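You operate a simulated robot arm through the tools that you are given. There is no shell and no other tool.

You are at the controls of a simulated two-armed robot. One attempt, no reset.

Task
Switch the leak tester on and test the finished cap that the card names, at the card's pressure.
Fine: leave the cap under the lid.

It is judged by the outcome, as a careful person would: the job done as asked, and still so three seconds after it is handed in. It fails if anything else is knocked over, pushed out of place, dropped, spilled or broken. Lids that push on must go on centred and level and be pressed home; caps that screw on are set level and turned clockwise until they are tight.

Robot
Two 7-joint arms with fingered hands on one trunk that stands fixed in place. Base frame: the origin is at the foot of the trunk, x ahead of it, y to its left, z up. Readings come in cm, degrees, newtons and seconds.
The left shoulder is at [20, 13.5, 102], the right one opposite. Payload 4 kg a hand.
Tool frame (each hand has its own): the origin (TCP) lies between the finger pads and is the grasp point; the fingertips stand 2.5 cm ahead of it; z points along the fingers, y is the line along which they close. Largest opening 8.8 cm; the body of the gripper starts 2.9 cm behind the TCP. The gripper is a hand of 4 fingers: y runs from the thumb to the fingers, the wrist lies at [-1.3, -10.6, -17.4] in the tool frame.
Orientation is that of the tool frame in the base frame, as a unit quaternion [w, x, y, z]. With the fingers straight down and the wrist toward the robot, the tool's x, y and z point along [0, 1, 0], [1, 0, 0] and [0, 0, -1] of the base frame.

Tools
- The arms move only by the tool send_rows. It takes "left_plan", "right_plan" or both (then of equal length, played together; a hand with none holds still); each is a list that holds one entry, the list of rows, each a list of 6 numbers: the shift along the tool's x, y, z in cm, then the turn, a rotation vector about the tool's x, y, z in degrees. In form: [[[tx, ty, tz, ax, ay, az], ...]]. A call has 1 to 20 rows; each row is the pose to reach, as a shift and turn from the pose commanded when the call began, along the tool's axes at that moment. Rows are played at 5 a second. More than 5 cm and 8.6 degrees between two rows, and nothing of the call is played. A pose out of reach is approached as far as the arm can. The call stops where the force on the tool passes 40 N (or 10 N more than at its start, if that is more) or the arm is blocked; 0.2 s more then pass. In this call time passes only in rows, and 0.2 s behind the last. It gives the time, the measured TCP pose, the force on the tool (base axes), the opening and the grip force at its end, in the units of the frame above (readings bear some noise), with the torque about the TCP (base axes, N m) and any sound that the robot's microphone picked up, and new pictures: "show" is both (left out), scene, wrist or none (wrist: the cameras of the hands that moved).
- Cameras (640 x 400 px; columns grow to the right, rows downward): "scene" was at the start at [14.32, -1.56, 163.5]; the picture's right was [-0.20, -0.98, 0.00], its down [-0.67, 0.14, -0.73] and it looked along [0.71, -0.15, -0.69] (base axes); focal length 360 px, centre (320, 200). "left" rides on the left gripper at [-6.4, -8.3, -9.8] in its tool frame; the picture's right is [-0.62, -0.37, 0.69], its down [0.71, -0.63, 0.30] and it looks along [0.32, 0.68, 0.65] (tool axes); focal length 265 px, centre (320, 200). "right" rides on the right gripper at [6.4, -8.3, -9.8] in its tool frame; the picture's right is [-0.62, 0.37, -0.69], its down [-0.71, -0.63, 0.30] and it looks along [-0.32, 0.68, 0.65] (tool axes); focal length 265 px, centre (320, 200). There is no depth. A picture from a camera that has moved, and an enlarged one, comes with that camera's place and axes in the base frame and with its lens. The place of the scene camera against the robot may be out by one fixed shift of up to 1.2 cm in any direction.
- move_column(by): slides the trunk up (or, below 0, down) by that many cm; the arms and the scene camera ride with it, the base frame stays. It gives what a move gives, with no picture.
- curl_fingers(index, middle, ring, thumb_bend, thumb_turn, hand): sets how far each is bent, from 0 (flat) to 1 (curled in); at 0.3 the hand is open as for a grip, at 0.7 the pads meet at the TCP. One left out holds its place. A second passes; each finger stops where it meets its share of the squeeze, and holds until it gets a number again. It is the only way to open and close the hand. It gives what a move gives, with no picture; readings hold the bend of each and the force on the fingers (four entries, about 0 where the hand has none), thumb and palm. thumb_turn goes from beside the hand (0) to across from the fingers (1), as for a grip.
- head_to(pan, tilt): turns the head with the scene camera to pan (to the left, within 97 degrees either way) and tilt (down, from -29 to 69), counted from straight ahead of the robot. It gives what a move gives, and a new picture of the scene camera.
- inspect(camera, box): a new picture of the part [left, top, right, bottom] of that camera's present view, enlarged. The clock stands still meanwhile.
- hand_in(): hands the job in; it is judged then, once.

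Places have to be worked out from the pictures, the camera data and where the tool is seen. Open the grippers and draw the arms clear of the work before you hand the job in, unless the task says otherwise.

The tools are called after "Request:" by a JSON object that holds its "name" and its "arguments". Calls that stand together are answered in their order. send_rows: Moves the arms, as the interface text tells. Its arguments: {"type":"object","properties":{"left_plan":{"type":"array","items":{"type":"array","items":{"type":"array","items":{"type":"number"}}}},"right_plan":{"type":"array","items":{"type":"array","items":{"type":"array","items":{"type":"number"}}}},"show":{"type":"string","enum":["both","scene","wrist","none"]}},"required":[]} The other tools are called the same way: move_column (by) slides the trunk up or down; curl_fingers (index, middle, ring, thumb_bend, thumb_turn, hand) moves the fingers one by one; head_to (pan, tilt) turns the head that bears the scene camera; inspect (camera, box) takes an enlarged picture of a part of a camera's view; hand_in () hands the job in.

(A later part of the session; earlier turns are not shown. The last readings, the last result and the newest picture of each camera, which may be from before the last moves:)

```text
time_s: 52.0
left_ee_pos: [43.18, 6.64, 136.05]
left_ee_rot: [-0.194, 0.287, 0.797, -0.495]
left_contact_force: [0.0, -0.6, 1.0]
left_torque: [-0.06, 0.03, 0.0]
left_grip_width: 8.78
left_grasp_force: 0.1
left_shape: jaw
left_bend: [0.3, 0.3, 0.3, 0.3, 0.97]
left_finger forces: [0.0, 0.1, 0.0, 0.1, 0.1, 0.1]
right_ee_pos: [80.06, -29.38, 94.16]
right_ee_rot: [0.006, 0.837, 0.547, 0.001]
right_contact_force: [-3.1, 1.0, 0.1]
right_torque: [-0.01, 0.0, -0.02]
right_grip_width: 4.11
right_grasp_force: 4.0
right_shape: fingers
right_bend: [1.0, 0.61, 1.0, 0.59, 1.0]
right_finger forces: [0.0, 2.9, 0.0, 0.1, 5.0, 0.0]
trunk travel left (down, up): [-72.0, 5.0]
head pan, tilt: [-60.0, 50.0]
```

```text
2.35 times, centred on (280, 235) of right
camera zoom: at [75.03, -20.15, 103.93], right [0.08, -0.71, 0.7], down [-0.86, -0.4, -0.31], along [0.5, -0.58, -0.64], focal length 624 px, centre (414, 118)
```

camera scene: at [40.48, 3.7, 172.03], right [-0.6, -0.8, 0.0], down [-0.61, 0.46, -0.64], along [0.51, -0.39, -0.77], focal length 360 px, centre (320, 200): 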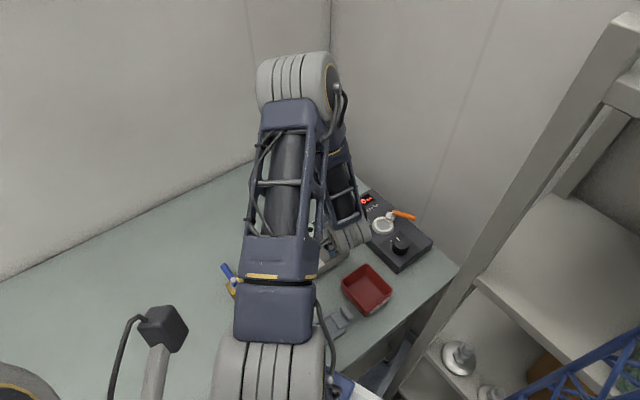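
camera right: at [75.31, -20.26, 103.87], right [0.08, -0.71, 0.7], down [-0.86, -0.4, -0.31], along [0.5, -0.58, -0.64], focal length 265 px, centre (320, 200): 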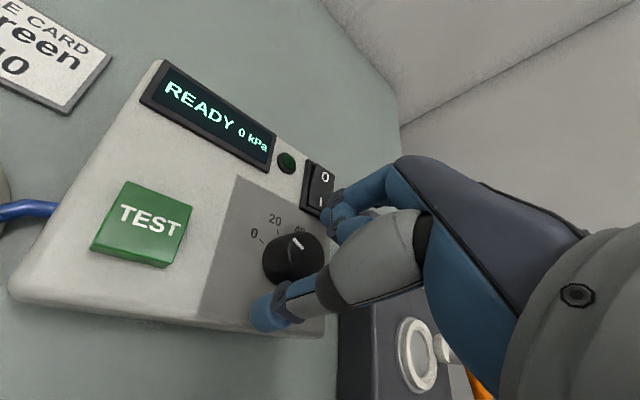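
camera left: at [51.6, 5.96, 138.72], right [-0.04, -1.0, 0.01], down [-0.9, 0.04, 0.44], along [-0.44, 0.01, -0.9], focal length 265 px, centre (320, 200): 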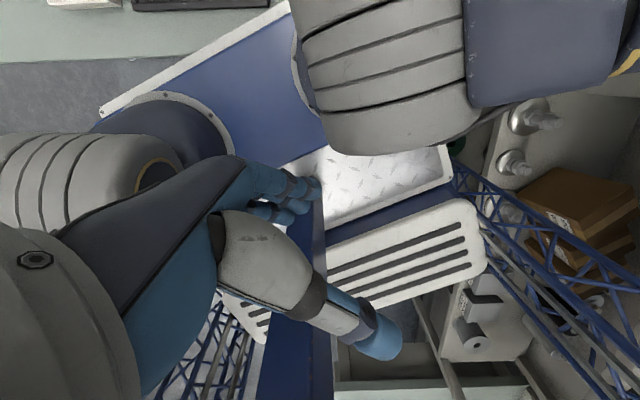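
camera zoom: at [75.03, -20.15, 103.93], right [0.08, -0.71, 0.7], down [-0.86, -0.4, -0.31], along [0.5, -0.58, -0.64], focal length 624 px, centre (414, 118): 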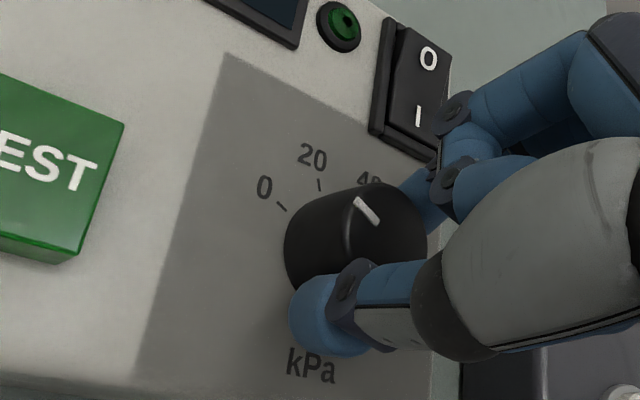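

The knob is gripped. I'll rotate 45° clockwise in small steps.

Request:
{"name": "send_rows", "arguments": {"right_plan": [[[0, 0, 0, 0, 0, 7.5], [0, 0, 0, 0, 0, 15], [0, 0, 0, 0, 0, 22.5], [0, 0, 0, 0, 0, 30], [0, 0, 0, 0, 0, 37.5], [0, 0, 0, 0, 0, 45]]], "show": "both"}}

Request:
{"name": "inspect", "arguments": {"camera": "right", "box": [120, 100, 380, 320]}}

```text
time_s: 53.4
left_ee_pos: [43.17, 6.66, 136.45]
left_ee_rot: [-0.194, 0.287, 0.797, -0.495]
left_contact_force: [0.3, -0.6, 0.4]
left_torque: [-0.01, -0.03, 0.01]
left_grip_width: 8.78
left_grasp_force: 0.1
left_shape: jaw
left_bend: [0.3, 0.3, 0.3, 0.3, 0.97]
left_finger forces: [0.0, 0.1, 0.1, 0.0, 0.0, 0.0]
right_ee_pos: [80.01, -29.29, 94.19]
right_ee_rot: [0.005, 0.983, 0.182, 0.003]
right_contact_force: [-2.0, -1.5, 1.1]
right_torque: [-0.12, 0.03, -0.02]
right_grip_width: 4.04
right_grasp_force: 4.0
right_shape: fingers
right_bend: [1.0, 0.6, 1.0, 0.6, 1.0]
right_finger forces: [0.0, 4.6, 0.0, 0.0, 3.4, 0.1]
trunk travel left (down, up): [-72.0, 5.0]
head pan, tilt: [-60.0, 50.0]
camera scene: at [40.48, 3.7, 172.03], right [-0.6, -0.8, 0.0], down [-0.61, 0.46, -0.64], along [0.51, -0.39, -0.77], focal length 360 px, centre (320, 200)
camera right: at [83.04, -19.23, 104.0], right [-0.45, -0.56, 0.69], down [-0.89, 0.33, -0.32], along [-0.05, -0.76, -0.65], focal length 265 px, centre (320, 200)
```

scene: 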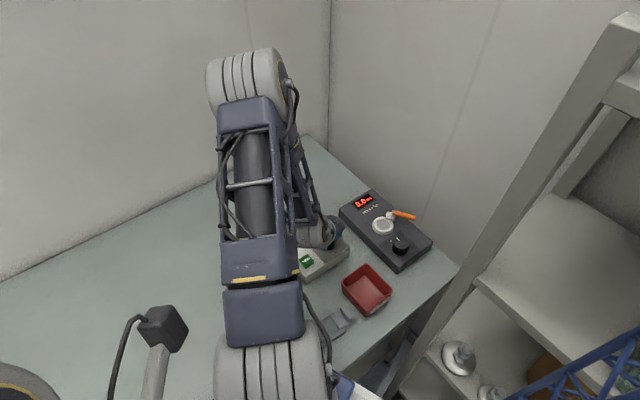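
right: 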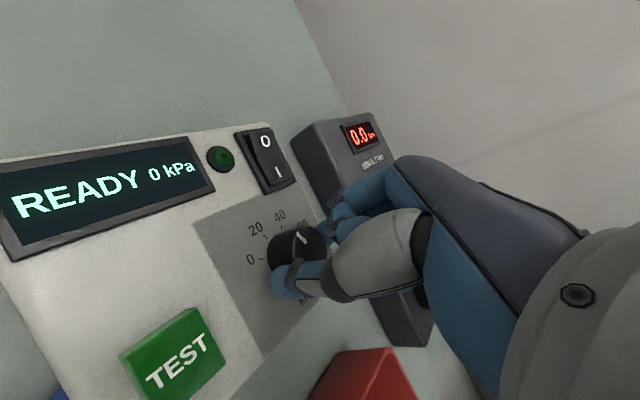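

```text
1.82 times, centred on (250, 210) of right
camera zoom: at [83.04, -19.23, 104.0], right [-0.45, -0.56, 0.69], down [-0.89, 0.33, -0.32], along [-0.05, -0.76, -0.65], focal length 483 px, centre (447, 182)
```

zoom: 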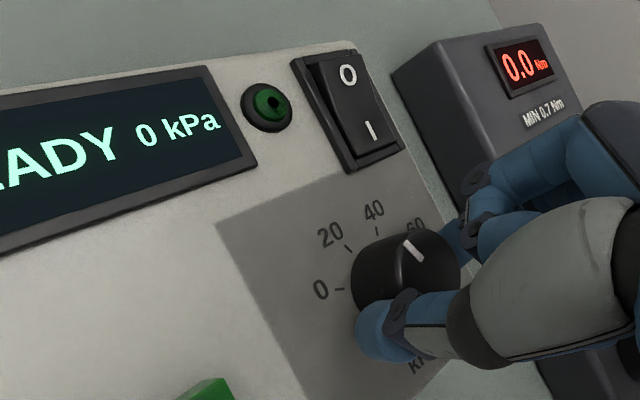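

The hand rotated cleanly. I'll zoom in to see whether the knob followed.

Request:
{"name": "inspect", "arguments": {"camera": "right", "box": [230, 190, 330, 290]}}

```text
4.00 times, centred on (280, 240) of right
camera zoom: at [83.04, -19.23, 104.0], right [-0.45, -0.56, 0.69], down [-0.89, 0.33, -0.32], along [-0.05, -0.76, -0.65], focal length 1062 px, centre (480, 40)
```

zoom: 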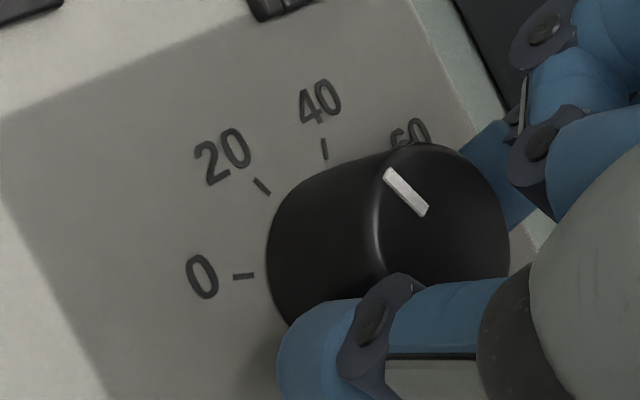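

The mark now points at about 20, so the knob followed. I'll continue another 45° clockwise without regripping.

Request:
{"name": "send_rows", "arguments": {"right_plan": [[[0, 0, 0, 0, 0, 7.5], [0, 0, 0, 0, 0, 15], [0, 0, 0, 0, 0, 22.5], [0, 0, 0, 0, 0, 30], [0, 0, 0, 0, 0, 37.5], [0, 0, 0, 0, 0, 44]]], "show": "both"}}

Request:
{"name": "inspect", "arguments": {"camera": "right", "box": [210, 170, 330, 290]}}

```text
time_s: 54.8
left_ee_pos: [43.15, 6.75, 136.1]
left_ee_rot: [-0.195, 0.287, 0.796, -0.495]
left_contact_force: [-0.6, 0.5, -0.3]
left_torque: [0.0, 0.02, -0.03]
left_grip_width: 8.78
left_grasp_force: 0.1
left_shape: jaw
left_bend: [0.3, 0.3, 0.3, 0.3, 0.97]
left_finger forces: [0.0, 0.0, 0.0, 0.0, 0.0, 0.0]
right_ee_pos: [80.03, -29.28, 94.05]
right_ee_rot: [0.004, 0.98, -0.198, 0.006]
right_contact_force: [-0.2, -0.3, -0.1]
right_torque: [-0.03, -0.01, 0.03]
right_grip_width: 4.02
right_grasp_force: 4.5
right_shape: fingers
right_bend: [1.0, 0.6, 1.0, 0.61, 1.0]
right_finger forces: [0.1, 3.9, 0.0, 0.0, 3.7, 0.1]
trunk travel left (down, up): [-72.0, 5.0]
head pan, tilt: [-60.0, 50.0]
camera scene: at [40.48, 3.69, 172.03], right [-0.61, -0.8, 0.0], down [-0.61, 0.46, -0.64], along [0.51, -0.39, -0.77], focal length 360 px, centre (320, 200)
camera right: at [89.19, -24.15, 104.12], right [-0.72, -0.09, 0.69], down [-0.41, 0.86, -0.32], along [-0.56, -0.51, -0.65], focal length 265 px, centre (320, 200)
```

scene: 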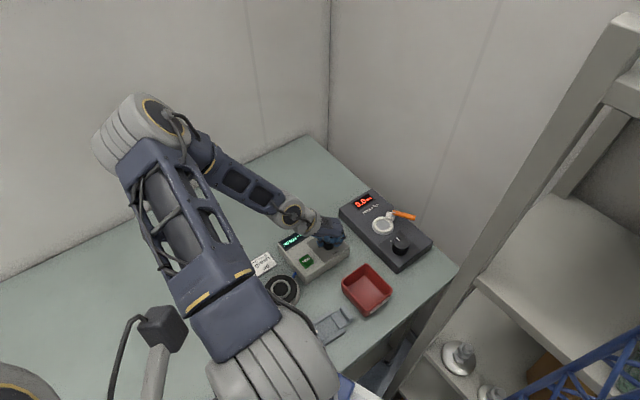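
right: 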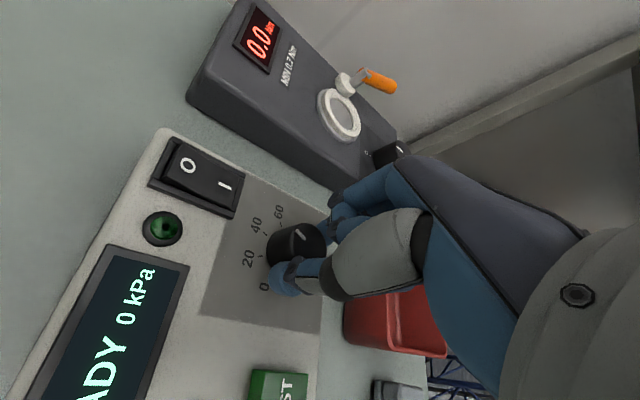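

```text
3.33 times, centred on (270, 230) of right
camera zoom: at [89.19, -24.15, 104.12], right [-0.72, -0.09, 0.69], down [-0.41, 0.86, -0.32], along [-0.56, -0.51, -0.65], focal length 885 px, centre (487, 100)
```

zoom: 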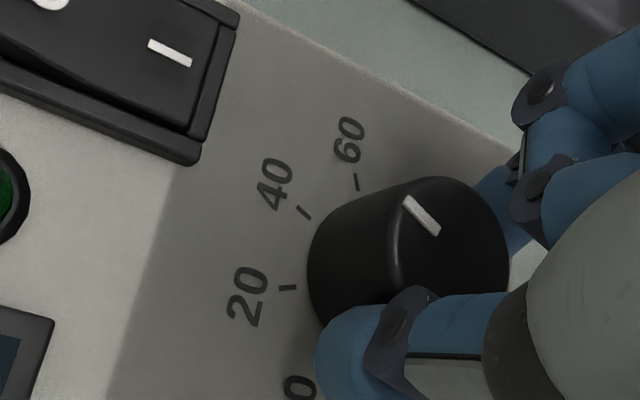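

The mark looks about at 40. I'll open the fingers and rise a bit, then check it with an unobstructed view.

Request:
{"name": "curl_fingers", "arguments": {"hand": "right", "middle": 0.42, "thumb_bend": 0.42}}

Request:
{"name": "send_rows", "arguments": {"right_plan": [[[0, 0, -1.5, 0, 0, 0], [0, 0, -4, 0, 0, 0], [0, 0, -8, 0, 0, 0], [0, 0, -12, 0, 0, 0]]], "show": "wrist"}}

Request:
{"name": "inspect", "arguments": {"camera": "right", "box": [150, 240, 278, 320]}}

```text
time_s: 55.8
left_ee_pos: [43.18, 6.7, 136.14]
left_ee_rot: [-0.194, 0.287, 0.797, -0.495]
left_contact_force: [0.0, 0.1, -0.7]
left_torque: [0.0, -0.01, -0.02]
left_grip_width: 8.8
left_grasp_force: 0.0
left_shape: jaw
left_bend: [0.3, 0.3, 0.3, 0.3, 0.97]
left_finger forces: [0.0, 0.0, 0.1, 0.0, 0.0, 0.1]
right_ee_pos: [79.99, -29.3, 94.26]
right_ee_rot: [0.003, 0.98, -0.198, 0.005]
right_contact_force: [0.4, -0.7, 0.2]
right_torque: [0.02, 0.01, 0.0]
right_grip_width: 4.74
right_grasp_force: 0.1
right_shape: fingers
right_bend: [1.0, 0.42, 1.0, 0.42, 0.99]
right_finger forces: [0.1, 0.0, 0.1, 0.1, 0.1, 0.1]
trunk travel left (down, up): [-72.0, 5.0]
head pan, tilt: [-60.0, 50.0]
```

```text
time_s: 56.8
left_ee_pos: [43.2, 6.76, 136.12]
left_ee_rot: [-0.195, 0.287, 0.797, -0.495]
left_contact_force: [0.1, 0.3, -0.1]
left_torque: [-0.02, 0.04, -0.02]
left_grip_width: 8.8
left_grasp_force: 0.0
left_shape: jaw
left_bend: [0.3, 0.3, 0.3, 0.3, 0.97]
left_finger forces: [0.1, 0.1, 0.0, 0.0, 0.0, 0.0]
right_ee_pos: [79.8, -29.33, 106.01]
right_ee_rot: [0.004, 0.98, -0.197, 0.006]
right_contact_force: [0.9, 0.6, -0.2]
right_torque: [0.01, -0.03, 0.01]
right_grip_width: 4.76
right_grasp_force: 0.1
right_shape: fingers
right_bend: [1.0, 0.42, 1.0, 0.42, 0.99]
right_finger forces: [0.0, 0.1, 0.0, 0.0, 0.0, 0.0]
trunk travel left (down, up): [-72.0, 5.0]
head pan, tilt: [-60.0, 50.0]
camera right: at [89.01, -24.11, 116.02], right [-0.72, -0.09, 0.69], down [-0.41, 0.85, -0.32], along [-0.56, -0.51, -0.65], focal length 265 px, centre (320, 200)
```

right: 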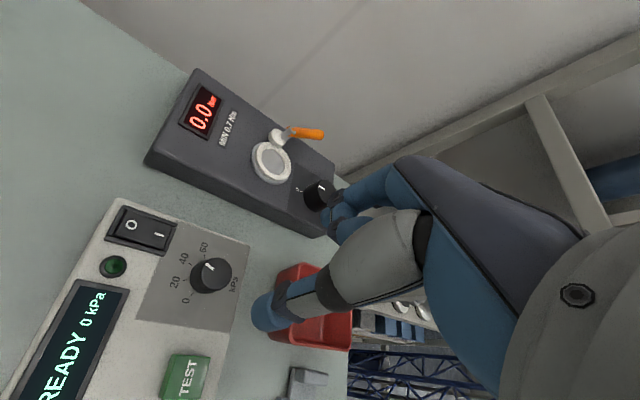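

```text
5.00 times, centred on (214, 280) of right
camera zoom: at [89.01, -24.11, 116.02], right [-0.72, -0.09, 0.69], down [-0.41, 0.85, -0.32], along [-0.56, -0.51, -0.65], focal length 1327 px, centre (850, -200)
```

zoom: 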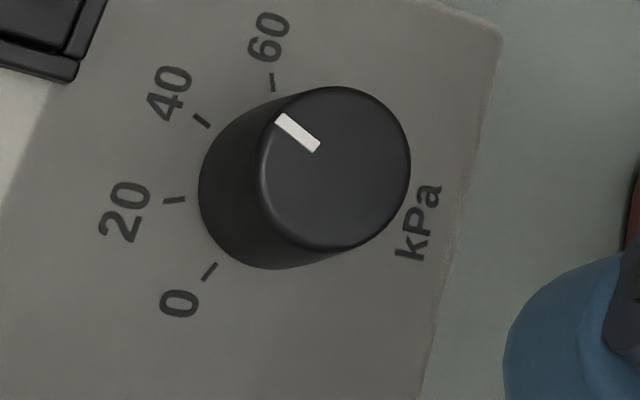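

This is a very clear view. I'll zoom in more to measure the mark against the 40 tick precisely.

Request:
{"name": "inspect", "arguments": {"camera": "right", "box": [182, 252, 238, 292]}}

```text
10.00 times, centred on (210, 272) of right
camera zoom: at [89.01, -24.11, 116.02], right [-0.72, -0.09, 0.69], down [-0.41, 0.85, -0.32], along [-0.56, -0.51, -0.65], focal length 2654 px, centre (1420, -520)
```

zoom: 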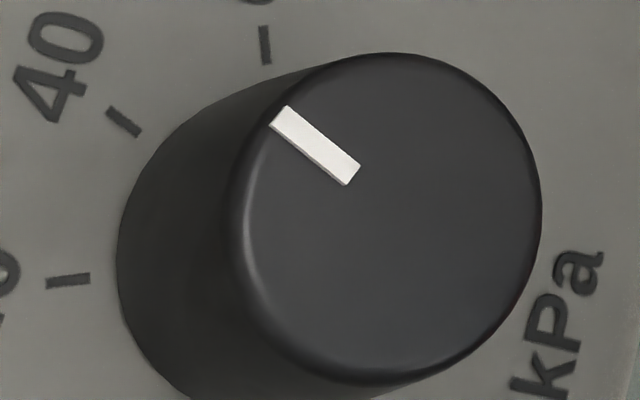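

The mark measures about +22°, i.e. 40 kPa within about 1 kPa. I'll turn the right wrist back while moving the hand up, forward and right to a parking spot out of the way.

Request:
{"name": "send_rows", "arguments": {"right_plan": [[[1.3, 0.53, -1.5, 0, 0, -7.3], [2.6, 1.06, -3, 0, 0, -14.6], [3.9, 1.6, -4.5, 0, 0, -21.9], [5.2, 2.1, -6, 0, 0, -29.2], [6.5, 2.7, -7.5, 0, 0, -36.5], [7.8, 3.2, -9, 0, 0, -43.8], [9.2, 3.7, -10.5, 0, 0, -51.1], [10.5, 4.3, -12, 0, 0, -58.4], [11.8, 4.8, -13.5, 0, 0, -65.7], [13.1, 5.3, -15, 0, 0, -73], [14.4, 5.9, -16.5, 0, 0, -76], [15.7, 6.4, -18, 0, 0, -76]]], "show": "scene"}}

Request:
{"name": "head_to", "arguments": {"pan": -32, "tilt": 66}}

```text
time_s: 59.4
left_ee_pos: [43.11, 6.71, 136.3]
left_ee_rot: [-0.195, 0.287, 0.797, -0.494]
left_contact_force: [-1.6, -0.3, 0.4]
left_torque: [-0.05, 0.02, -0.02]
left_grip_width: 8.77
left_grasp_force: 0.0
left_shape: jaw
left_bend: [0.3, 0.3, 0.3, 0.3, 0.97]
left_finger forces: [0.0, 0.0, 0.0, 0.1, 0.0, 0.0]
right_ee_pos: [91.77, -41.06, 124.42]
right_ee_rot: [0.006, 0.894, 0.449, 0.001]
right_contact_force: [-0.1, 0.8, -0.1]
right_torque: [0.01, 0.03, 0.02]
right_grip_width: 4.74
right_grasp_force: 0.1
right_shape: fingers
right_bend: [1.0, 0.42, 1.0, 0.42, 0.99]
right_finger forces: [0.0, 0.0, 0.1, 0.1, 0.0, 0.0]
trunk travel left (down, up): [-72.0, 5.0]
head pan, tilt: [-60.0, 50.0]
camera scene: at [40.48, 3.7, 172.02], right [-0.6, -0.8, 0.0], down [-0.61, 0.46, -0.64], along [0.51, -0.39, -0.77], focal length 360 px, centre (320, 200)
```

scene: 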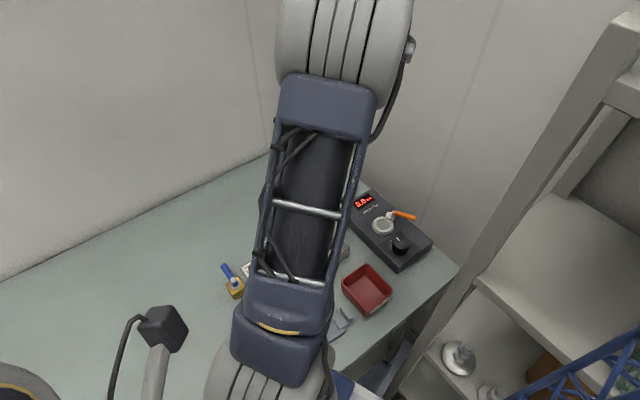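

```text
time_s: 60.3
left_ee_pos: [43.18, 6.78, 136.28]
left_ee_rot: [-0.194, 0.287, 0.797, -0.495]
left_contact_force: [-0.4, 0.0, -0.1]
left_torque: [-0.03, -0.03, 0.01]
left_grip_width: 8.8
left_grasp_force: 0.0
left_shape: jaw
left_bend: [0.3, 0.3, 0.3, 0.3, 0.97]
left_finger forces: [0.0, 0.1, 0.1, 0.0, 0.0, 0.1]
right_ee_pos: [91.84, -41.06, 124.56]
right_ee_rot: [0.007, 0.894, 0.448, 0.002]
right_contact_force: [0.2, -0.5, -0.7]
right_torque: [0.0, 0.0, -0.01]
right_grip_width: 4.73
right_grasp_force: 0.2
right_shape: fingers
right_bend: [1.0, 0.42, 1.0, 0.42, 0.99]
right_finger forces: [0.0, 0.1, 0.0, 0.0, 0.0, 0.0]
trunk travel left (down, up): [-72.0, 5.0]
head pan, tilt: [-32.0, 66.0]
camera scene: at [40.21, 7.4, 170.12], right [-0.16, -0.99, 0.0], down [-0.9, 0.15, -0.4], along [0.4, -0.06, -0.91], focal length 360 px, centre (320, 200)
```

scene: 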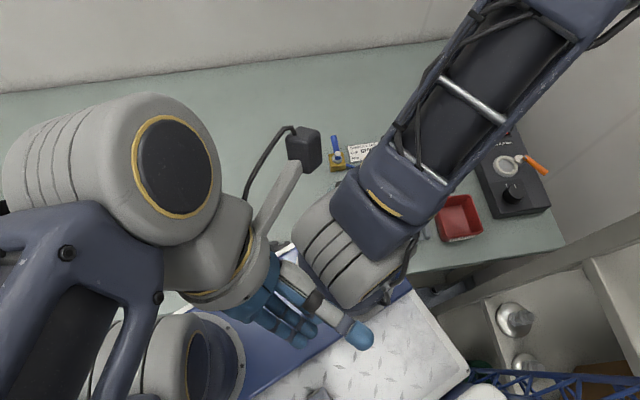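

The right arm is parked. From above, the right shoulder drum overhangs the cap, so the left hand must come in with its wrist on the far side. I'll first unfold the left hand forward and level it, high above the bench.

Request:
{"name": "send_rows", "arguments": {"left_plan": [[[-1.4, 0.85, -1.84, -8, 0, 0], [-2.8, 1.7, -3.7, -16, 0, 0], [-4.2, 2.55, -5.5, -24, 0, 0], [-5.6, 3.4, -7.35, -32, 0, 0], [-7.0, 4.2, -9.2, -40, 0, 0], [-8.4, 5.1, -11, -48, 0, 0], [-9.8, 5.9, -12.9, -56, 0, 0], [-11.2, 6.76, -14.7, -64, 0, 0]]], "show": "both"}}

```text
time_s: 61.9
left_ee_pos: [60.24, 15.35, 138.81]
left_ee_rot: [0.012, 0.283, 0.951, -0.12]
left_contact_force: [-0.3, -0.8, -0.8]
left_torque: [-0.03, 0.02, -0.03]
left_grip_width: 8.8
left_grasp_force: 0.1
left_shape: jaw
left_bend: [0.3, 0.3, 0.3, 0.3, 0.97]
left_finger forces: [0.0, 0.0, 0.0, 0.1, 0.0, 0.0]
right_ee_pos: [91.32, -40.87, 124.79]
right_ee_rot: [0.008, 0.894, 0.449, 0.003]
right_contact_force: [-0.1, -0.3, 0.3]
right_torque: [0.0, 0.02, 0.02]
right_grip_width: 4.74
right_grasp_force: 0.1
right_shape: fingers
right_bend: [1.0, 0.42, 1.0, 0.42, 0.99]
right_finger forces: [0.1, 0.1, 0.1, 0.0, 0.0, 0.0]
trunk travel left (down, up): [-72.0, 5.0]
head pan, tilt: [-32.0, 66.0]
stopped in row 8 (left hand): the arm was blocked; the commanded pose is now the measured one
camera scene: at [39.63, 7.62, 170.16], right [-0.16, -0.99, 0.0], down [-0.9, 0.15, -0.41], along [0.4, -0.07, -0.91], focal length 360 px, centre (320, 200)
camera left: at [61.54, 7.45, 150.91], right [0.29, -0.79, -0.54], down [-0.95, -0.2, -0.22], along [0.07, 0.58, -0.81], focal length 265 px, centre (320, 200)
```

scene: 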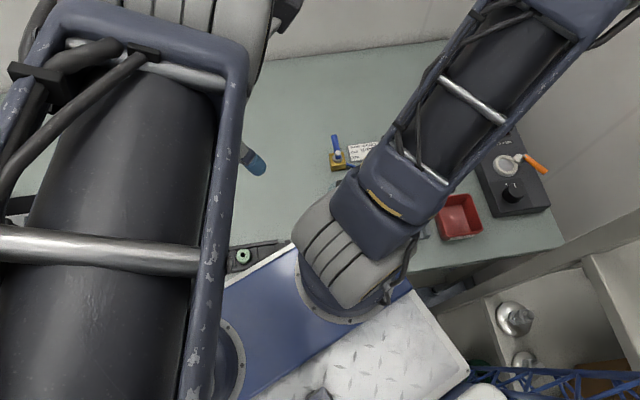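
left: 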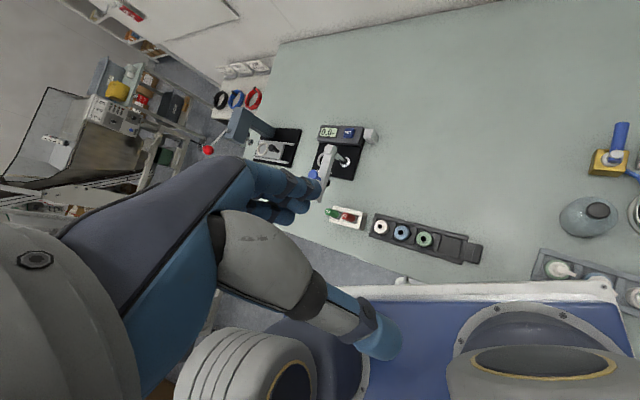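

The left upper arm came against the head mast and nudged the base slightly. I'll turn the left wrist the other way and move the hand forward, left and down to free it.

Request:
{"name": "send_rows", "arguments": {"left_plan": [[[-0.2, 2.0, 1.2, 0, 0, 8], [-0.4, 4.0, 2.4, 0, 0, 16], [-0.65, 6.0, 3.6, 0, 0, 24], [-0.85, 8.0, 4.8, 0, 0, 32], [-1.08, 9.9, 6.07, 0, 0, 40]]], "show": "both"}}

```text
time_s: 63.1
left_ee_pos: [66.34, 21.21, 131.06]
left_ee_rot: [0.052, 0.593, 0.796, -0.107]
left_contact_force: [0.6, -1.1, 0.1]
left_torque: [0.0, 0.02, 0.02]
left_grip_width: 8.8
left_grasp_force: 0.1
left_shape: jaw
left_bend: [0.3, 0.3, 0.3, 0.3, 0.97]
left_finger forces: [0.0, 0.1, 0.1, 0.1, 0.1, 0.0]
right_ee_pos: [91.29, -40.93, 124.78]
right_ee_rot: [0.009, 0.894, 0.448, 0.003]
right_contact_force: [0.3, 0.9, -0.1]
right_torque: [-0.04, -0.01, -0.01]
right_grip_width: 4.74
right_grasp_force: 0.1
right_shape: fingers
right_bend: [1.0, 0.42, 1.0, 0.42, 0.99]
right_finger forces: [0.1, 0.0, 0.0, 0.0, 0.0, 0.0]
trunk travel left (down, up): [-72.0, 5.0]
head pan, tilt: [-32.0, 66.0]
camera scene: at [39.62, 7.59, 170.16], right [-0.16, -0.99, 0.0], down [-0.9, 0.15, -0.41], along [0.4, -0.07, -0.91], focal length 360 px, centre (320, 200)
camera left: at [60.63, 15.27, 142.88], right [-0.2, -0.84, -0.5], down [-0.82, 0.42, -0.38], along [0.53, 0.34, -0.78], focal length 265 px, centre (320, 200)
```

scene: 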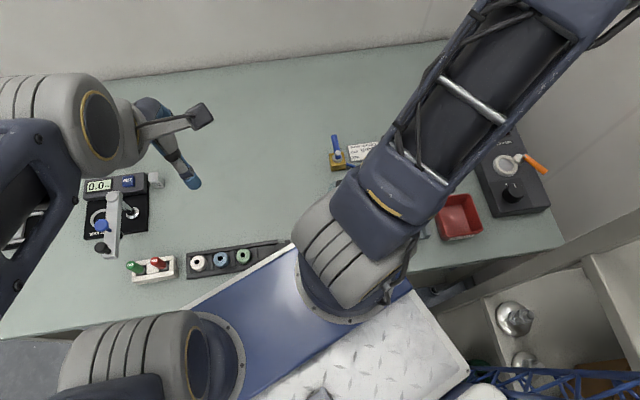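
left: 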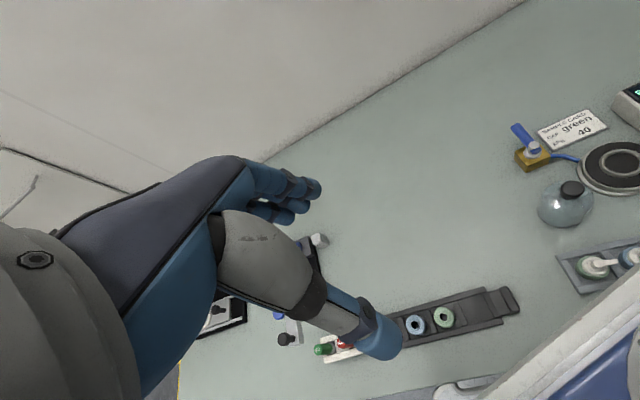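

The left arm is unfolded properly now and nothing on the bench has moved. The base creeps back plastically under steady pressure, so I'll push with both fists straight ahead for a pure backward translation. First I'll close both fists, then point both hands forward.

Request:
{"name": "curl_fingers", "arguments": {"hand": "left", "index": 1.0, "middle": 1.0, "ring": 1.0, "thumb_bend": 0.0, "thumb_turn": 0.0}}

Request:
{"name": "curl_fingers", "arguments": {"hand": "right", "middle": 1.0, "thumb_bend": 0.0, "thumb_turn": 0.0}}

Request:
{"name": "send_rows", "arguments": {"left_plan": [[[-0.34, 2.84, 0.27, -7.77, -0.23, 1.95], [-0.67, 5.68, 0.53, -15.5, -0.47, 3.9], [-1.0, 8.5, 0.8, -23.3, -0.7, 5.85], [-1.34, 11.4, 1.07, -31.1, -0.93, 7.8], [-1.68, 14.2, 1.33, -38.8, -1.17, 9.75], [-2.0, 17.05, 1.6, -46.6, -1.4, 11.7], [-2.35, 19.9, 1.87, -54.4, -1.63, 13.65], [-2.69, 22.7, 2.13, -62.1, -1.87, 15.6], [-3.0, 25.6, 2.4, -69.9, -2.1, 17.55], [-3.36, 28.4, 2.67, -77.7, -2.33, 19.5], [-3.7, 31.3, 2.93, -85.4, -2.57, 21.45], [-4.03, 34.1, 3.2, -93.2, -2.8, 23.4]]], "right_plan": [[[2.46, -0.73, 0, -7.2, 2.4, -2.4], [4.9, -1.45, 0, -14.4, 4.8, -4.8], [7.4, -2.18, 0, -21.6, 7.2, -7.2], [9.8, -2.9, 0, -28.9, 9.6, -9.6], [12.3, -3.6, 0, -36.1, 12, -12], [14.75, -4.35, 0, -43.3, 14.4, -14.4], [17.2, -5.1, 0, -50.5, 16.8, -16.8], [19.7, -5.8, 0, -57.7, 19.2, -19.2], [22.1, -6.5, 0, -65, 21.6, -21.6], [24.6, -7.25, 0, -72.2, 24, -24], [27.0, -8.0, 0, -79.4, 26.4, -26.4], [29.5, -8.7, 0, -86.6, 28.8, -28.8]]], "show": "both"}}

```text
time_s: 64.1
left_ee_pos: [66.33, 21.32, 130.97]
left_ee_rot: [0.052, 0.592, 0.797, -0.107]
left_contact_force: [-0.2, 0.3, 0.1]
left_torque: [-0.02, -0.02, 0.01]
left_grip_width: 8.05
left_grasp_force: 0.1
left_shape: fingers
left_bend: [1.0, 1.0, 1.0, 0.0, 0.0]
left_finger forces: [0.1, 0.0, 0.1, 0.0, 0.1, 0.0]
right_ee_pos: [91.34, -40.8, 124.78]
right_ee_rot: [0.009, 0.894, 0.449, 0.003]
right_contact_force: [0.0, 0.5, -0.6]
right_torque: [-0.01, 0.0, -0.01]
right_grip_width: 4.72
right_grasp_force: 0.1
right_shape: fingers
right_bend: [1.0, 0.42, 1.0, 0.42, 0.99]
right_finger forces: [0.0, 0.1, 0.0, 0.1, 0.0, 0.0]
trunk travel left (down, up): [-72.0, 5.0]
head pan, tilt: [-32.0, 66.0]
```

```text
time_s: 65.1
left_ee_pos: [66.43, 21.27, 130.97]
left_ee_rot: [0.052, 0.592, 0.797, -0.108]
left_contact_force: [-0.3, 0.5, -0.6]
left_torque: [0.0, 0.04, 0.0]
left_grip_width: 8.05
left_grasp_force: 0.1
left_shape: fingers
left_bend: [1.0, 1.0, 1.0, 0.0, 0.0]
left_finger forces: [0.1, 0.0, 0.0, 0.0, 0.0, 0.0]
right_ee_pos: [91.39, -40.89, 124.8]
right_ee_rot: [0.008, 0.894, 0.448, 0.003]
right_contact_force: [0.0, 0.4, 0.8]
right_torque: [0.01, -0.03, 0.01]
right_grip_width: 8.11
right_grasp_force: 0.1
right_shape: fingers
right_bend: [1.0, 1.0, 1.0, 0.0, 0.0]
right_finger forces: [0.1, 0.1, 0.0, 0.0, 0.0, 0.1]
trunk travel left (down, up): [-72.0, 5.0]
head pan, tilt: [-32.0, 66.0]
```

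```text
time_s: 67.7
left_ee_pos: [99.91, 26.01, 124.97]
left_ee_rot: [0.499, 0.501, 0.5, 0.5]
left_contact_force: [-0.6, 0.7, 0.0]
left_torque: [-0.04, 0.01, 0.02]
left_grip_width: 8.07
left_grasp_force: 0.0
left_shape: fingers
left_bend: [1.0, 1.0, 1.0, 0.0, 0.0]
left_finger forces: [0.0, 0.0, 0.0, 0.1, 0.1, 0.1]
left hand out of reach, approached as far as the arm can: row 1, 2, 3, 4, 5, 6, 7
right_ee_pos: [102.09, -11.95, 124.58]
right_ee_rot: [0.506, 0.493, 0.499, 0.501]
right_contact_force: [0.9, -0.4, 0.4]
right_torque: [-0.03, 0.02, 0.0]
right_grip_width: 8.06
right_grasp_force: 0.1
right_shape: fingers
right_bend: [1.0, 1.0, 1.0, 0.0, 0.0]
right_finger forces: [0.1, 0.1, 0.0, 0.1, 0.1, 0.0]
trunk travel left (down, up): [-72.0, 5.0]
head pan, tilt: [-32.0, 66.0]
camera scene: at [39.57, 7.6, 170.17], right [-0.16, -0.99, 0.0], down [-0.9, 0.15, -0.41], along [0.4, -0.07, -0.91], focal length 360 px, centre (320, 200)
camera right: at [92.42, -5.72, 116.07], right [-0.7, -0.62, 0.37], down [0.32, -0.72, -0.62], along [0.64, -0.31, 0.7], focal length 265 px, centre (320, 200)
camera left: at [90.04, 19.63, 116.66], right [0.69, -0.62, -0.37], down [0.3, 0.72, -0.63], along [0.65, 0.32, 0.68], focal length 265 px, centre (320, 200)
```

scene: 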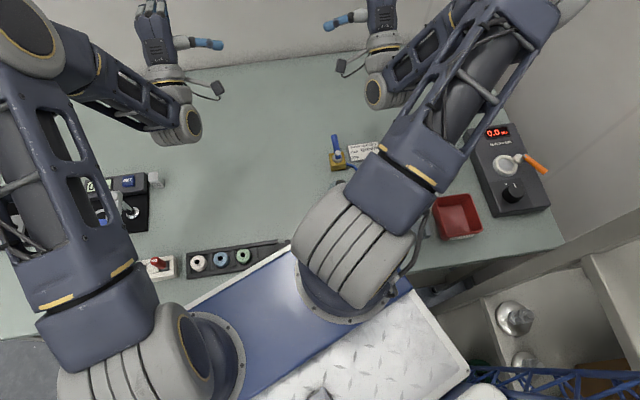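
right: 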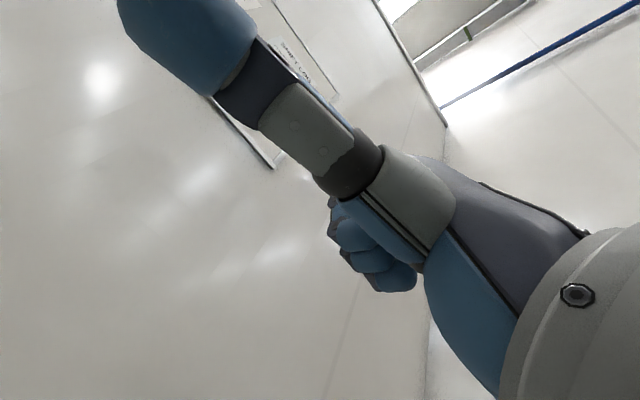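
left: 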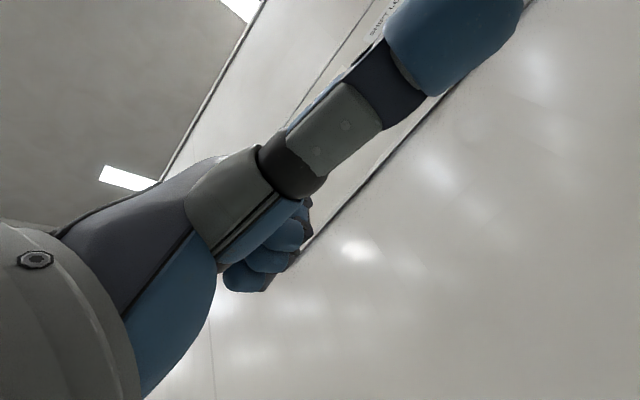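

Both hands point forward and the base is unchanged. I'll advance both fists to just before the wall.

Request:
{"name": "send_rows", "arguments": {"left_plan": [[[0, 0, 4, 0, 0, 0], [0, 0, 8, 0, 0, 0], [0, 0, 12, 0, 0, 0], [0, 0, 16, 0, 0, 0], [0, 0, 20, 0, 0, 0], [0, 0, 23, 0, 0, 0], [0, 0, 24.5, 0, 0, 0], [0, 0, 24.8, 0, 0, 0]]], "right_plan": [[[0, 0, 3.6, 0, 0, 0], [0, 0, 7.2, 0, 0, 0], [0, 0, 10.8, 0, 0, 0], [0, 0, 14.4, 0, 0, 0], [0, 0, 18, 0, 0, 0], [0, 0, 21, 0, 0, 0], [0, 0, 22.3, 0, 0, 0], [0, 0, 22.6, 0, 0, 0]]], "show": "scene"}}

```text
time_s: 69.5
left_ee_pos: [124.59, 26.15, 124.79]
left_ee_rot: [0.498, 0.5, 0.502, 0.5]
left_contact_force: [0.6, -0.5, 0.4]
left_torque: [-0.01, 0.02, -0.01]
left_grip_width: 8.07
left_grasp_force: 0.2
left_shape: fingers
left_bend: [1.0, 1.0, 1.0, 0.0, 0.0]
left_finger forces: [0.1, 0.0, 0.0, 0.1, 0.0, 0.0]
right_ee_pos: [124.78, -11.93, 124.85]
right_ee_rot: [0.506, 0.493, 0.5, 0.501]
right_contact_force: [-0.3, 0.3, 0.8]
right_torque: [-0.02, 0.0, -0.01]
right_grip_width: 8.1
right_grasp_force: 0.0
right_shape: fingers
right_bend: [1.0, 1.0, 1.0, 0.0, 0.0]
right_finger forces: [0.1, 0.0, 0.0, 0.1, 0.0, 0.0]
trunk travel left (down, up): [-72.0, 5.0]
head pan, tilt: [-32.0, 66.0]
camera scene: at [39.64, 7.62, 170.15], right [-0.16, -0.99, 0.0], down [-0.9, 0.15, -0.41], along [0.4, -0.07, -0.91], focal length 360 px, centre (320, 200)
```

scene: 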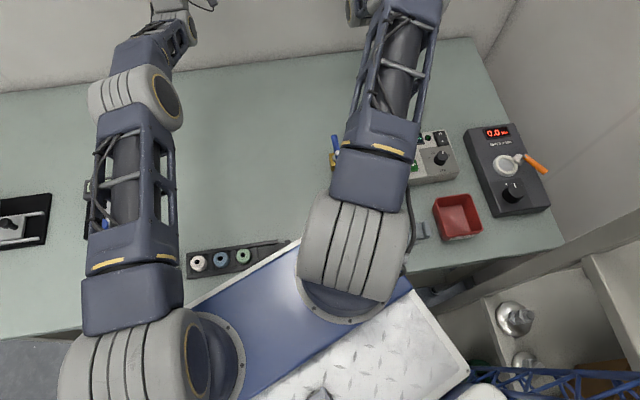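

Both fists are about half a centimetre from the wall. I'll press slowly with both together.

Request:
{"name": "send_rows", "arguments": {"left_plan": [[[0, 0, 0.15, 0, 0, 0], [0, 0, 0.3, 0, 0, 0], [0, 0, 0.4, 0, 0, 0], [0, 0, 0.5, 0, 0, 0], [0, 0, 0.56, 0, 0, 0], [0, 0, 0.62, 0, 0, 0], [0, 0, 0.68, 0, 0, 0], [0, 0, 0.74, 0, 0, 0], [0, 0, 0.8, 0, 0, 0], [0, 0, 0.86, 0, 0, 0], [0, 0, 0.92, 0, 0, 0], [0, 0, 0.98, 0, 0, 0], [0, 0, 1.04, 0, 0, 0], [0, 0, 1.1, 0, 0, 0], [0, 0, 1.16, 0, 0, 0], [0, 0, 1.22, 0, 0, 0], [0, 0, 1.28, 0, 0, 0], [0, 0, 1.34, 0, 0, 0], [0, 0, 1.4, 0, 0, 0], [0, 0, 1.46, 0, 0, 0]]], "right_plan": [[[0, 0, 0.15, 0, 0, 0], [0, 0, 0.3, 0, 0, 0], [0, 0, 0.4, 0, 0, 0], [0, 0, 0.5, 0, 0, 0], [0, 0, 0.56, 0, 0, 0], [0, 0, 0.62, 0, 0, 0], [0, 0, 0.68, 0, 0, 0], [0, 0, 0.74, 0, 0, 0], [0, 0, 0.8, 0, 0, 0], [0, 0, 0.86, 0, 0, 0], [0, 0, 0.92, 0, 0, 0], [0, 0, 0.98, 0, 0, 0], [0, 0, 1.04, 0, 0, 0], [0, 0, 1.1, 0, 0, 0], [0, 0, 1.16, 0, 0, 0], [0, 0, 1.22, 0, 0, 0], [0, 0, 1.28, 0, 0, 0], [0, 0, 1.34, 0, 0, 0], [0, 0, 1.4, 0, 0, 0], [0, 0, 1.46, 0, 0, 0]]], "show": "none"}}

Request:
{"name": "inspect", "arguments": {"camera": "scene", "box": [160, 200, 480, 400]}}

```text
time_s: 72.8
left_ee_pos: [125.49, 26.32, 125.29]
left_ee_rot: [0.501, 0.497, 0.499, 0.503]
left_contact_force: [-32.9, 0.5, -1.8]
left_torque: [0.01, -0.5, 0.27]
left_grip_width: 8.07
left_grasp_force: 16.9
left_shape: fingers
left_bend: [1.0, 1.0, 1.0, 0.0, 0.0]
left_finger forces: [0.0, 33.5, 0.1, 0.0, 0.1, 0.0]
right_ee_pos: [125.39, -12.02, 125.06]
right_ee_rot: [0.507, 0.492, 0.498, 0.502]
right_contact_force: [-25.8, 3.6, 0.6]
right_torque: [-0.06, -0.4, -0.22]
right_grip_width: 8.07
right_grasp_force: 13.7
right_shape: fingers
right_bend: [1.0, 1.0, 1.0, 0.0, 0.0]
right_finger forces: [0.0, 26.5, 0.0, 0.0, 0.0, 0.1]
trunk travel left (down, up): [-72.0, 5.0]
head pan, tilt: [-32.0, 66.0]
stopped in row 16 (left hand): the force on the tool passed its limit at 41 N (the readings are from after the stop); the commanded pose is now the measured one
```

```text
2.00 times, centred on (320, 300) of scene
camera zoom: at [39.34, 7.64, 170.17], right [-0.16, -0.99, 0.0], down [-0.9, 0.15, -0.41], along [0.4, -0.07, -0.91], focal length 721 px, centre (320, 0)
```

zoom: 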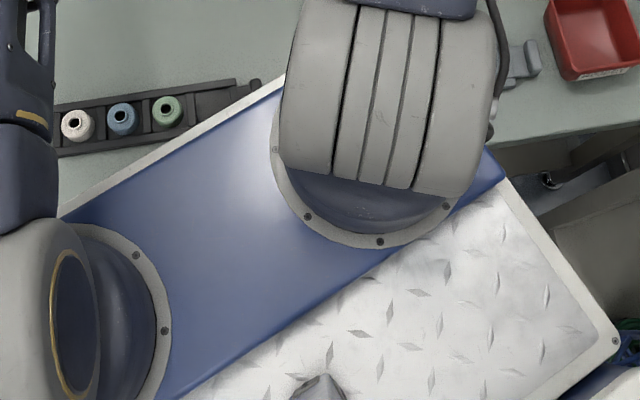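

The base moved back 0.3 cm without springback, at about 60 N total. I'll continue with a sustained push just above the creep rate.

Request:
{"name": "send_rows", "arguments": {"left_plan": [[[0, 0, 0.05, 0, 0, 0], [0, 0, 0.1, 0, 0, 0], [0, 0, 0.15, 0, 0, 0], [0, 0, 0.2, 0, 0, 0], [0, 0, 0.25, 0, 0, 0], [0, 0, 0.3, 0, 0, 0], [0, 0, 0.35, 0, 0, 0], [0, 0, 0.4, 0, 0, 0], [0, 0, 0.45, 0, 0, 0], [0, 0, 0.5, 0, 0, 0], [0, 0, 0.55, 0, 0, 0], [0, 0, 0.6, 0, 0, 0], [0, 0, 0.65, 0, 0, 0], [0, 0, 0.7, 0, 0, 0], [0, 0, 0.75, 0, 0, 0], [0, 0, 0.8, 0, 0, 0], [0, 0, 0.85, 0, 0, 0], [0, 0, 0.9, 0, 0, 0], [0, 0, 0.95, 0, 0, 0], [0, 0, 1.0, 0, 0, 0]]], "right_plan": [[[0, 0, 0.06, 0, 0, 0], [0, 0, 0.12, 0, 0, 0], [0, 0, 0.18, 0, 0, 0], [0, 0, 0.24, 0, 0, 0], [0, 0, 0.3, 0, 0, 0], [0, 0, 0.35, 0, 0, 0], [0, 0, 0.4, 0, 0, 0], [0, 0, 0.45, 0, 0, 0], [0, 0, 0.5, 0, 0, 0], [0, 0, 0.55, 0, 0, 0], [0, 0, 0.6, 0, 0, 0], [0, 0, 0.65, 0, 0, 0], [0, 0, 0.7, 0, 0, 0], [0, 0, 0.75, 0, 0, 0], [0, 0, 0.8, 0, 0, 0], [0, 0, 0.85, 0, 0, 0], [0, 0, 0.9, 0, 0, 0], [0, 0, 0.95, 0, 0, 0], [0, 0, 1.0, 0, 0, 0], [0, 0, 1.05, 0, 0, 0]]], "show": "scene"}}

```text
time_s: 73.3
left_ee_pos: [125.6, 26.25, 125.41]
left_ee_rot: [0.502, 0.496, 0.497, 0.505]
left_contact_force: [-36.4, -1.1, -1.1]
left_torque: [-0.03, -0.54, 0.31]
left_grip_width: 8.06
left_grasp_force: 18.3
left_shape: fingers
left_bend: [1.0, 1.0, 1.0, 0.0, 0.0]
left_finger forces: [0.1, 36.9, 0.0, 0.1, 0.0, 0.0]
right_ee_pos: [125.5, -12.15, 125.15]
right_ee_rot: [0.508, 0.491, 0.497, 0.503]
right_contact_force: [-32.0, 4.1, 1.4]
right_torque: [-0.06, -0.53, -0.28]
right_grip_width: 8.07
right_grasp_force: 16.3
right_shape: fingers
right_bend: [1.0, 1.0, 1.0, 0.0, 0.0]
right_finger forces: [0.0, 32.3, 0.0, 0.0, 0.0, 0.1]
trunk travel left (down, up): [-72.0, 5.0]
head pan, tilt: [-32.0, 66.0]
stopped in row 2 (right hand): the force on the tool passed its limit at 42 N (the readings are from after the stop); the commanded pose is now the measured one
camera scene: at [39.31, 7.64, 170.18], right [-0.16, -0.99, 0.0], down [-0.9, 0.15, -0.41], along [0.4, -0.07, -0.91], focal length 360 px, centre (320, 200)
```

scene: 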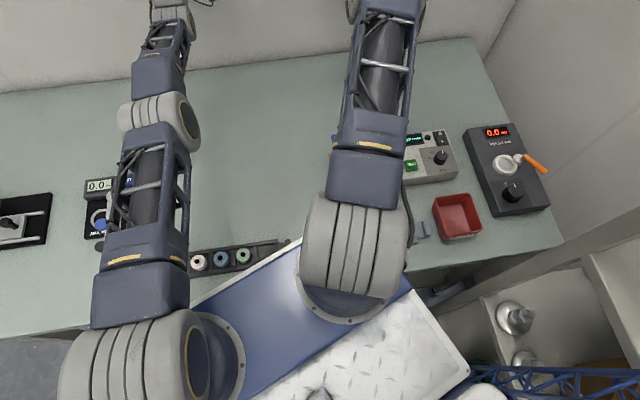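

The creep is too slow to be practical. The right wrist turned easily to −113° at the dial, so I'll test whether the right arm can pick with its wrist on the far side of the cap. First I'll retract both hands from the wall and pitch them down.

Request:
{"name": "send_rows", "arguments": {"left_plan": [[[0, 0, -4, 0, 0, 0], [0, 0, -8, 0, 0, 0], [0, 0, -12, 0, 0, 0], [0, 0, -16, 0, 0, 0], [0, 0, -20, 0, 0, 0], [0, 0, -24, 8, 0, 0], [0, 0, -27, 16, 0, 0], [0, 0, -30, 24, 0, 0], [0, 0, -33, 32, 0, 0], [0, 0, -36, 40, 0, 0], [0, 0, -38, 48, 0, 0], [0, 0, -40, 56, 0, 0], [0, 0, -42, 64, 0, 0], [0, 0, -44, 72, 0, 0], [0, 0, -46, 80, 0, 0], [0, 0, -48, 88, 0, 0]]], "right_plan": [[[0, 0, -4, 0, 0, 0], [0, 0, -8, 0, 0, 0], [0, 0, -12, 0, 0, 0], [0, 0, -16, 0, 0, 0], [0, 0, -20, 0, 0, 0], [0, 0, -22, 8, 0, 0], [0, 0, -24, 16, 0, 0], [0, 0, -25, 24, 0, 0], [0, 0, -26, 32, 0, 0], [0, 0, -27, 40, 0, 0], [0, 0, -28, 48, 0, 0], [0, 0, -29, 56, 0, 0], [0, 0, -30, 64, 0, 0], [0, 0, -30, 72, 0, 0], [0, 0, -30, 80, 0, 0], [0, 0, -30, 88, 0, 0]]], "show": "scene"}}

```text
time_s: 76.7
left_ee_pos: [78.5, 25.91, 124.97]
left_ee_rot: [0.029, 0.706, 0.707, 0.032]
left_contact_force: [-0.1, -0.1, 0.0]
left_torque: [-0.01, 0.0, -0.01]
left_grip_width: 8.06
left_grasp_force: 0.1
left_shape: fingers
left_bend: [1.0, 1.0, 1.0, 0.0, 0.0]
left_finger forces: [0.0, 0.0, 0.0, 0.0, 0.0, 0.0]
left hand out of reach, approached as far as the arm can: row 16
right_ee_pos: [95.89, -12.29, 124.34]
right_ee_rot: [0.024, 0.708, 0.706, 0.016]
right_contact_force: [0.4, -1.0, 0.1]
right_torque: [0.02, 0.0, 0.01]
right_grip_width: 8.08
right_grasp_force: 0.0
right_shape: fingers
right_bend: [1.0, 1.0, 1.0, 0.0, 0.0]
right_finger forces: [0.1, 0.0, 0.0, 0.0, 0.1, 0.0]
trunk travel left (down, up): [-72.0, 5.0]
head pan, tilt: [-32.0, 66.0]
camera scene: at [39.63, 7.55, 170.15], right [-0.16, -0.99, 0.0], down [-0.9, 0.15, -0.41], along [0.4, -0.06, -0.91], focal length 360 px, centre (320, 200)
```

scene: 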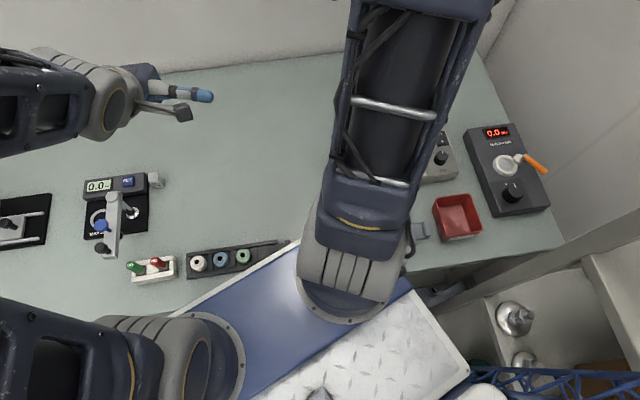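

The base stayed stable, with the earlier push mostly elastic. Now I'll test turning the right wrist clockwise to about −150° in free space above the bench.

Request:
{"name": "send_rows", "arguments": {"right_plan": [[[0, -0.5, 0, 0, 0, 7.8], [0, -1, 0, 0, 0, 15.6], [0, -1.5, 0, 0, 0, 23.4], [0, -2, 0, 0, 0, 31.2], [0, -2.5, 0, 0, 0, 39], [0, -3, 0, 0, 0, 46.8], [0, -3.5, 0, 0, 0, 54.6], [0, -4, 0, 0, 0, 62.4], [0, -4.5, 0, 0, 0, 70.2], [0, -5, 0, 0, 0, 78], [0, -5.5, 0, 0, 0, 85.8], [0, -6, 0, 0, 0, 93.6], [0, -6.5, 0, 0, 0, 101.4], [0, -7, 0, 0, 0, 109.2], [0, -7.5, 0, 0, 0, 117], [0, -8, 0, 0, 0, 124.8]]], "show": "scene"}}

```text
time_s: 78.8
left_ee_pos: [73.48, 29.04, 119.82]
left_ee_rot: [-0.036, 0.679, 0.733, -0.018]
left_contact_force: [-1.0, -0.4, 0.8]
left_torque: [-0.02, -0.01, 0.02]
left_grip_width: 8.08
left_grasp_force: 0.1
left_shape: fingers
left_bend: [1.0, 1.0, 1.0, 0.0, 0.0]
left_finger forces: [0.0, 0.0, 0.0, 0.0, 0.1, 0.1]
right_ee_pos: [91.37, -12.21, 125.13]
right_ee_rot: [-0.021, 0.982, 0.182, 0.056]
right_contact_force: [-0.1, -0.4, 0.3]
right_torque: [0.01, -0.05, 0.02]
right_grip_width: 8.09
right_grasp_force: 0.1
right_shape: fingers
right_bend: [1.0, 1.0, 1.0, 0.0, 0.0]
right_finger forces: [0.0, 0.0, 0.0, 0.0, 0.1, 0.0]
right hand out of reach, approached as far as the arm can: row 10
trunk travel left (down, up): [-72.0, 5.0]
head pan, tilt: [-32.0, 66.0]
stopped in row 10 (left hand): the force on the tool passed its limit at 503 N (the readings are from after the stop); the commanded pose is now the measured one
camera scene: at [39.54, 7.62, 170.17], right [-0.16, -0.99, 0.0], down [-0.9, 0.15, -0.41], along [0.4, -0.07, -0.91], focal length 360 px, centre (320, 200)
```

scene: 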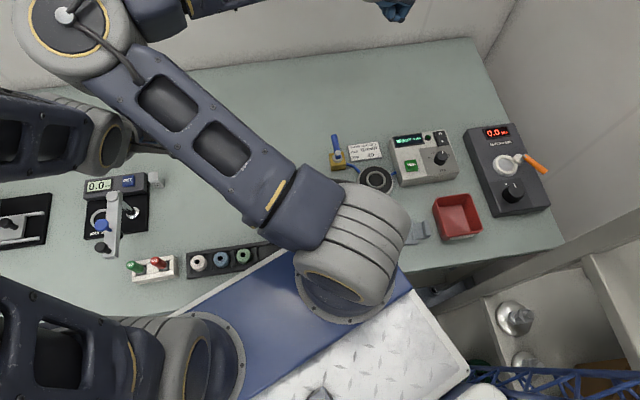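

The right elbow swung across and bumped the left hand; nothing on the bench was touched. I have a better approach: the left arm at about −50° yaw, leaned 45° about the closing axis, keeps its wrist clear of the drum. I'll swing the right arm back out to the right first.

Request:
{"name": "send_rows", "arguments": {"right_plan": [[[-0.93, 3.66, 0.2, 0, 0, -5], [-1.85, 7.3, 0.4, 0, 0, -10], [-2.8, 11, 0.6, 0, 0, -15], [-3.7, 14.6, 0.8, 0, 0, -20], [-4.6, 18.3, 1.0, 0, 0, -25], [-5.55, 22, 1.2, 0, 0, -30], [-6.5, 25.6, 1.4, 0, 0, -35], [-7.4, 29.3, 1.6, 0, 0, -40]]], "show": "scene"}}

```text
time_s: 80.5
left_ee_pos: [73.63, 29.13, 119.75]
left_ee_rot: [-0.037, 0.68, 0.732, -0.02]
left_contact_force: [0.5, 0.2, 0.0]
left_torque: [-0.06, -0.01, -0.01]
left_grip_width: 8.1
left_grasp_force: 0.0
left_shape: fingers
left_bend: [1.0, 1.0, 1.0, 0.0, 0.0]
left_finger forces: [0.0, 0.0, 0.1, 0.1, 0.0, 0.0]
right_ee_pos: [95.19, -41.95, 122.04]
right_ee_rot: [-0.002, 0.86, 0.508, 0.06]
right_contact_force: [0.1, 0.4, -0.3]
right_torque: [-0.02, -0.01, 0.01]
right_grip_width: 8.07
right_grasp_force: 0.1
right_shape: fingers
right_bend: [1.0, 1.0, 1.0, 0.0, 0.0]
right_finger forces: [0.0, 0.0, 0.0, 0.1, 0.0, 0.0]
trunk travel left (down, up): [-72.0, 5.0]
head pan, tilt: [-32.0, 66.0]
camera scene: at [39.64, 7.68, 170.16], right [-0.16, -0.99, 0.0], down [-0.9, 0.15, -0.41], along [0.4, -0.07, -0.91], focal length 360 px, centre (320, 200)
```

scene: 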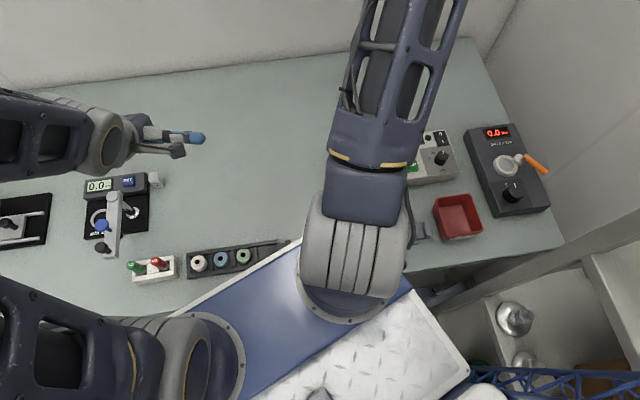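

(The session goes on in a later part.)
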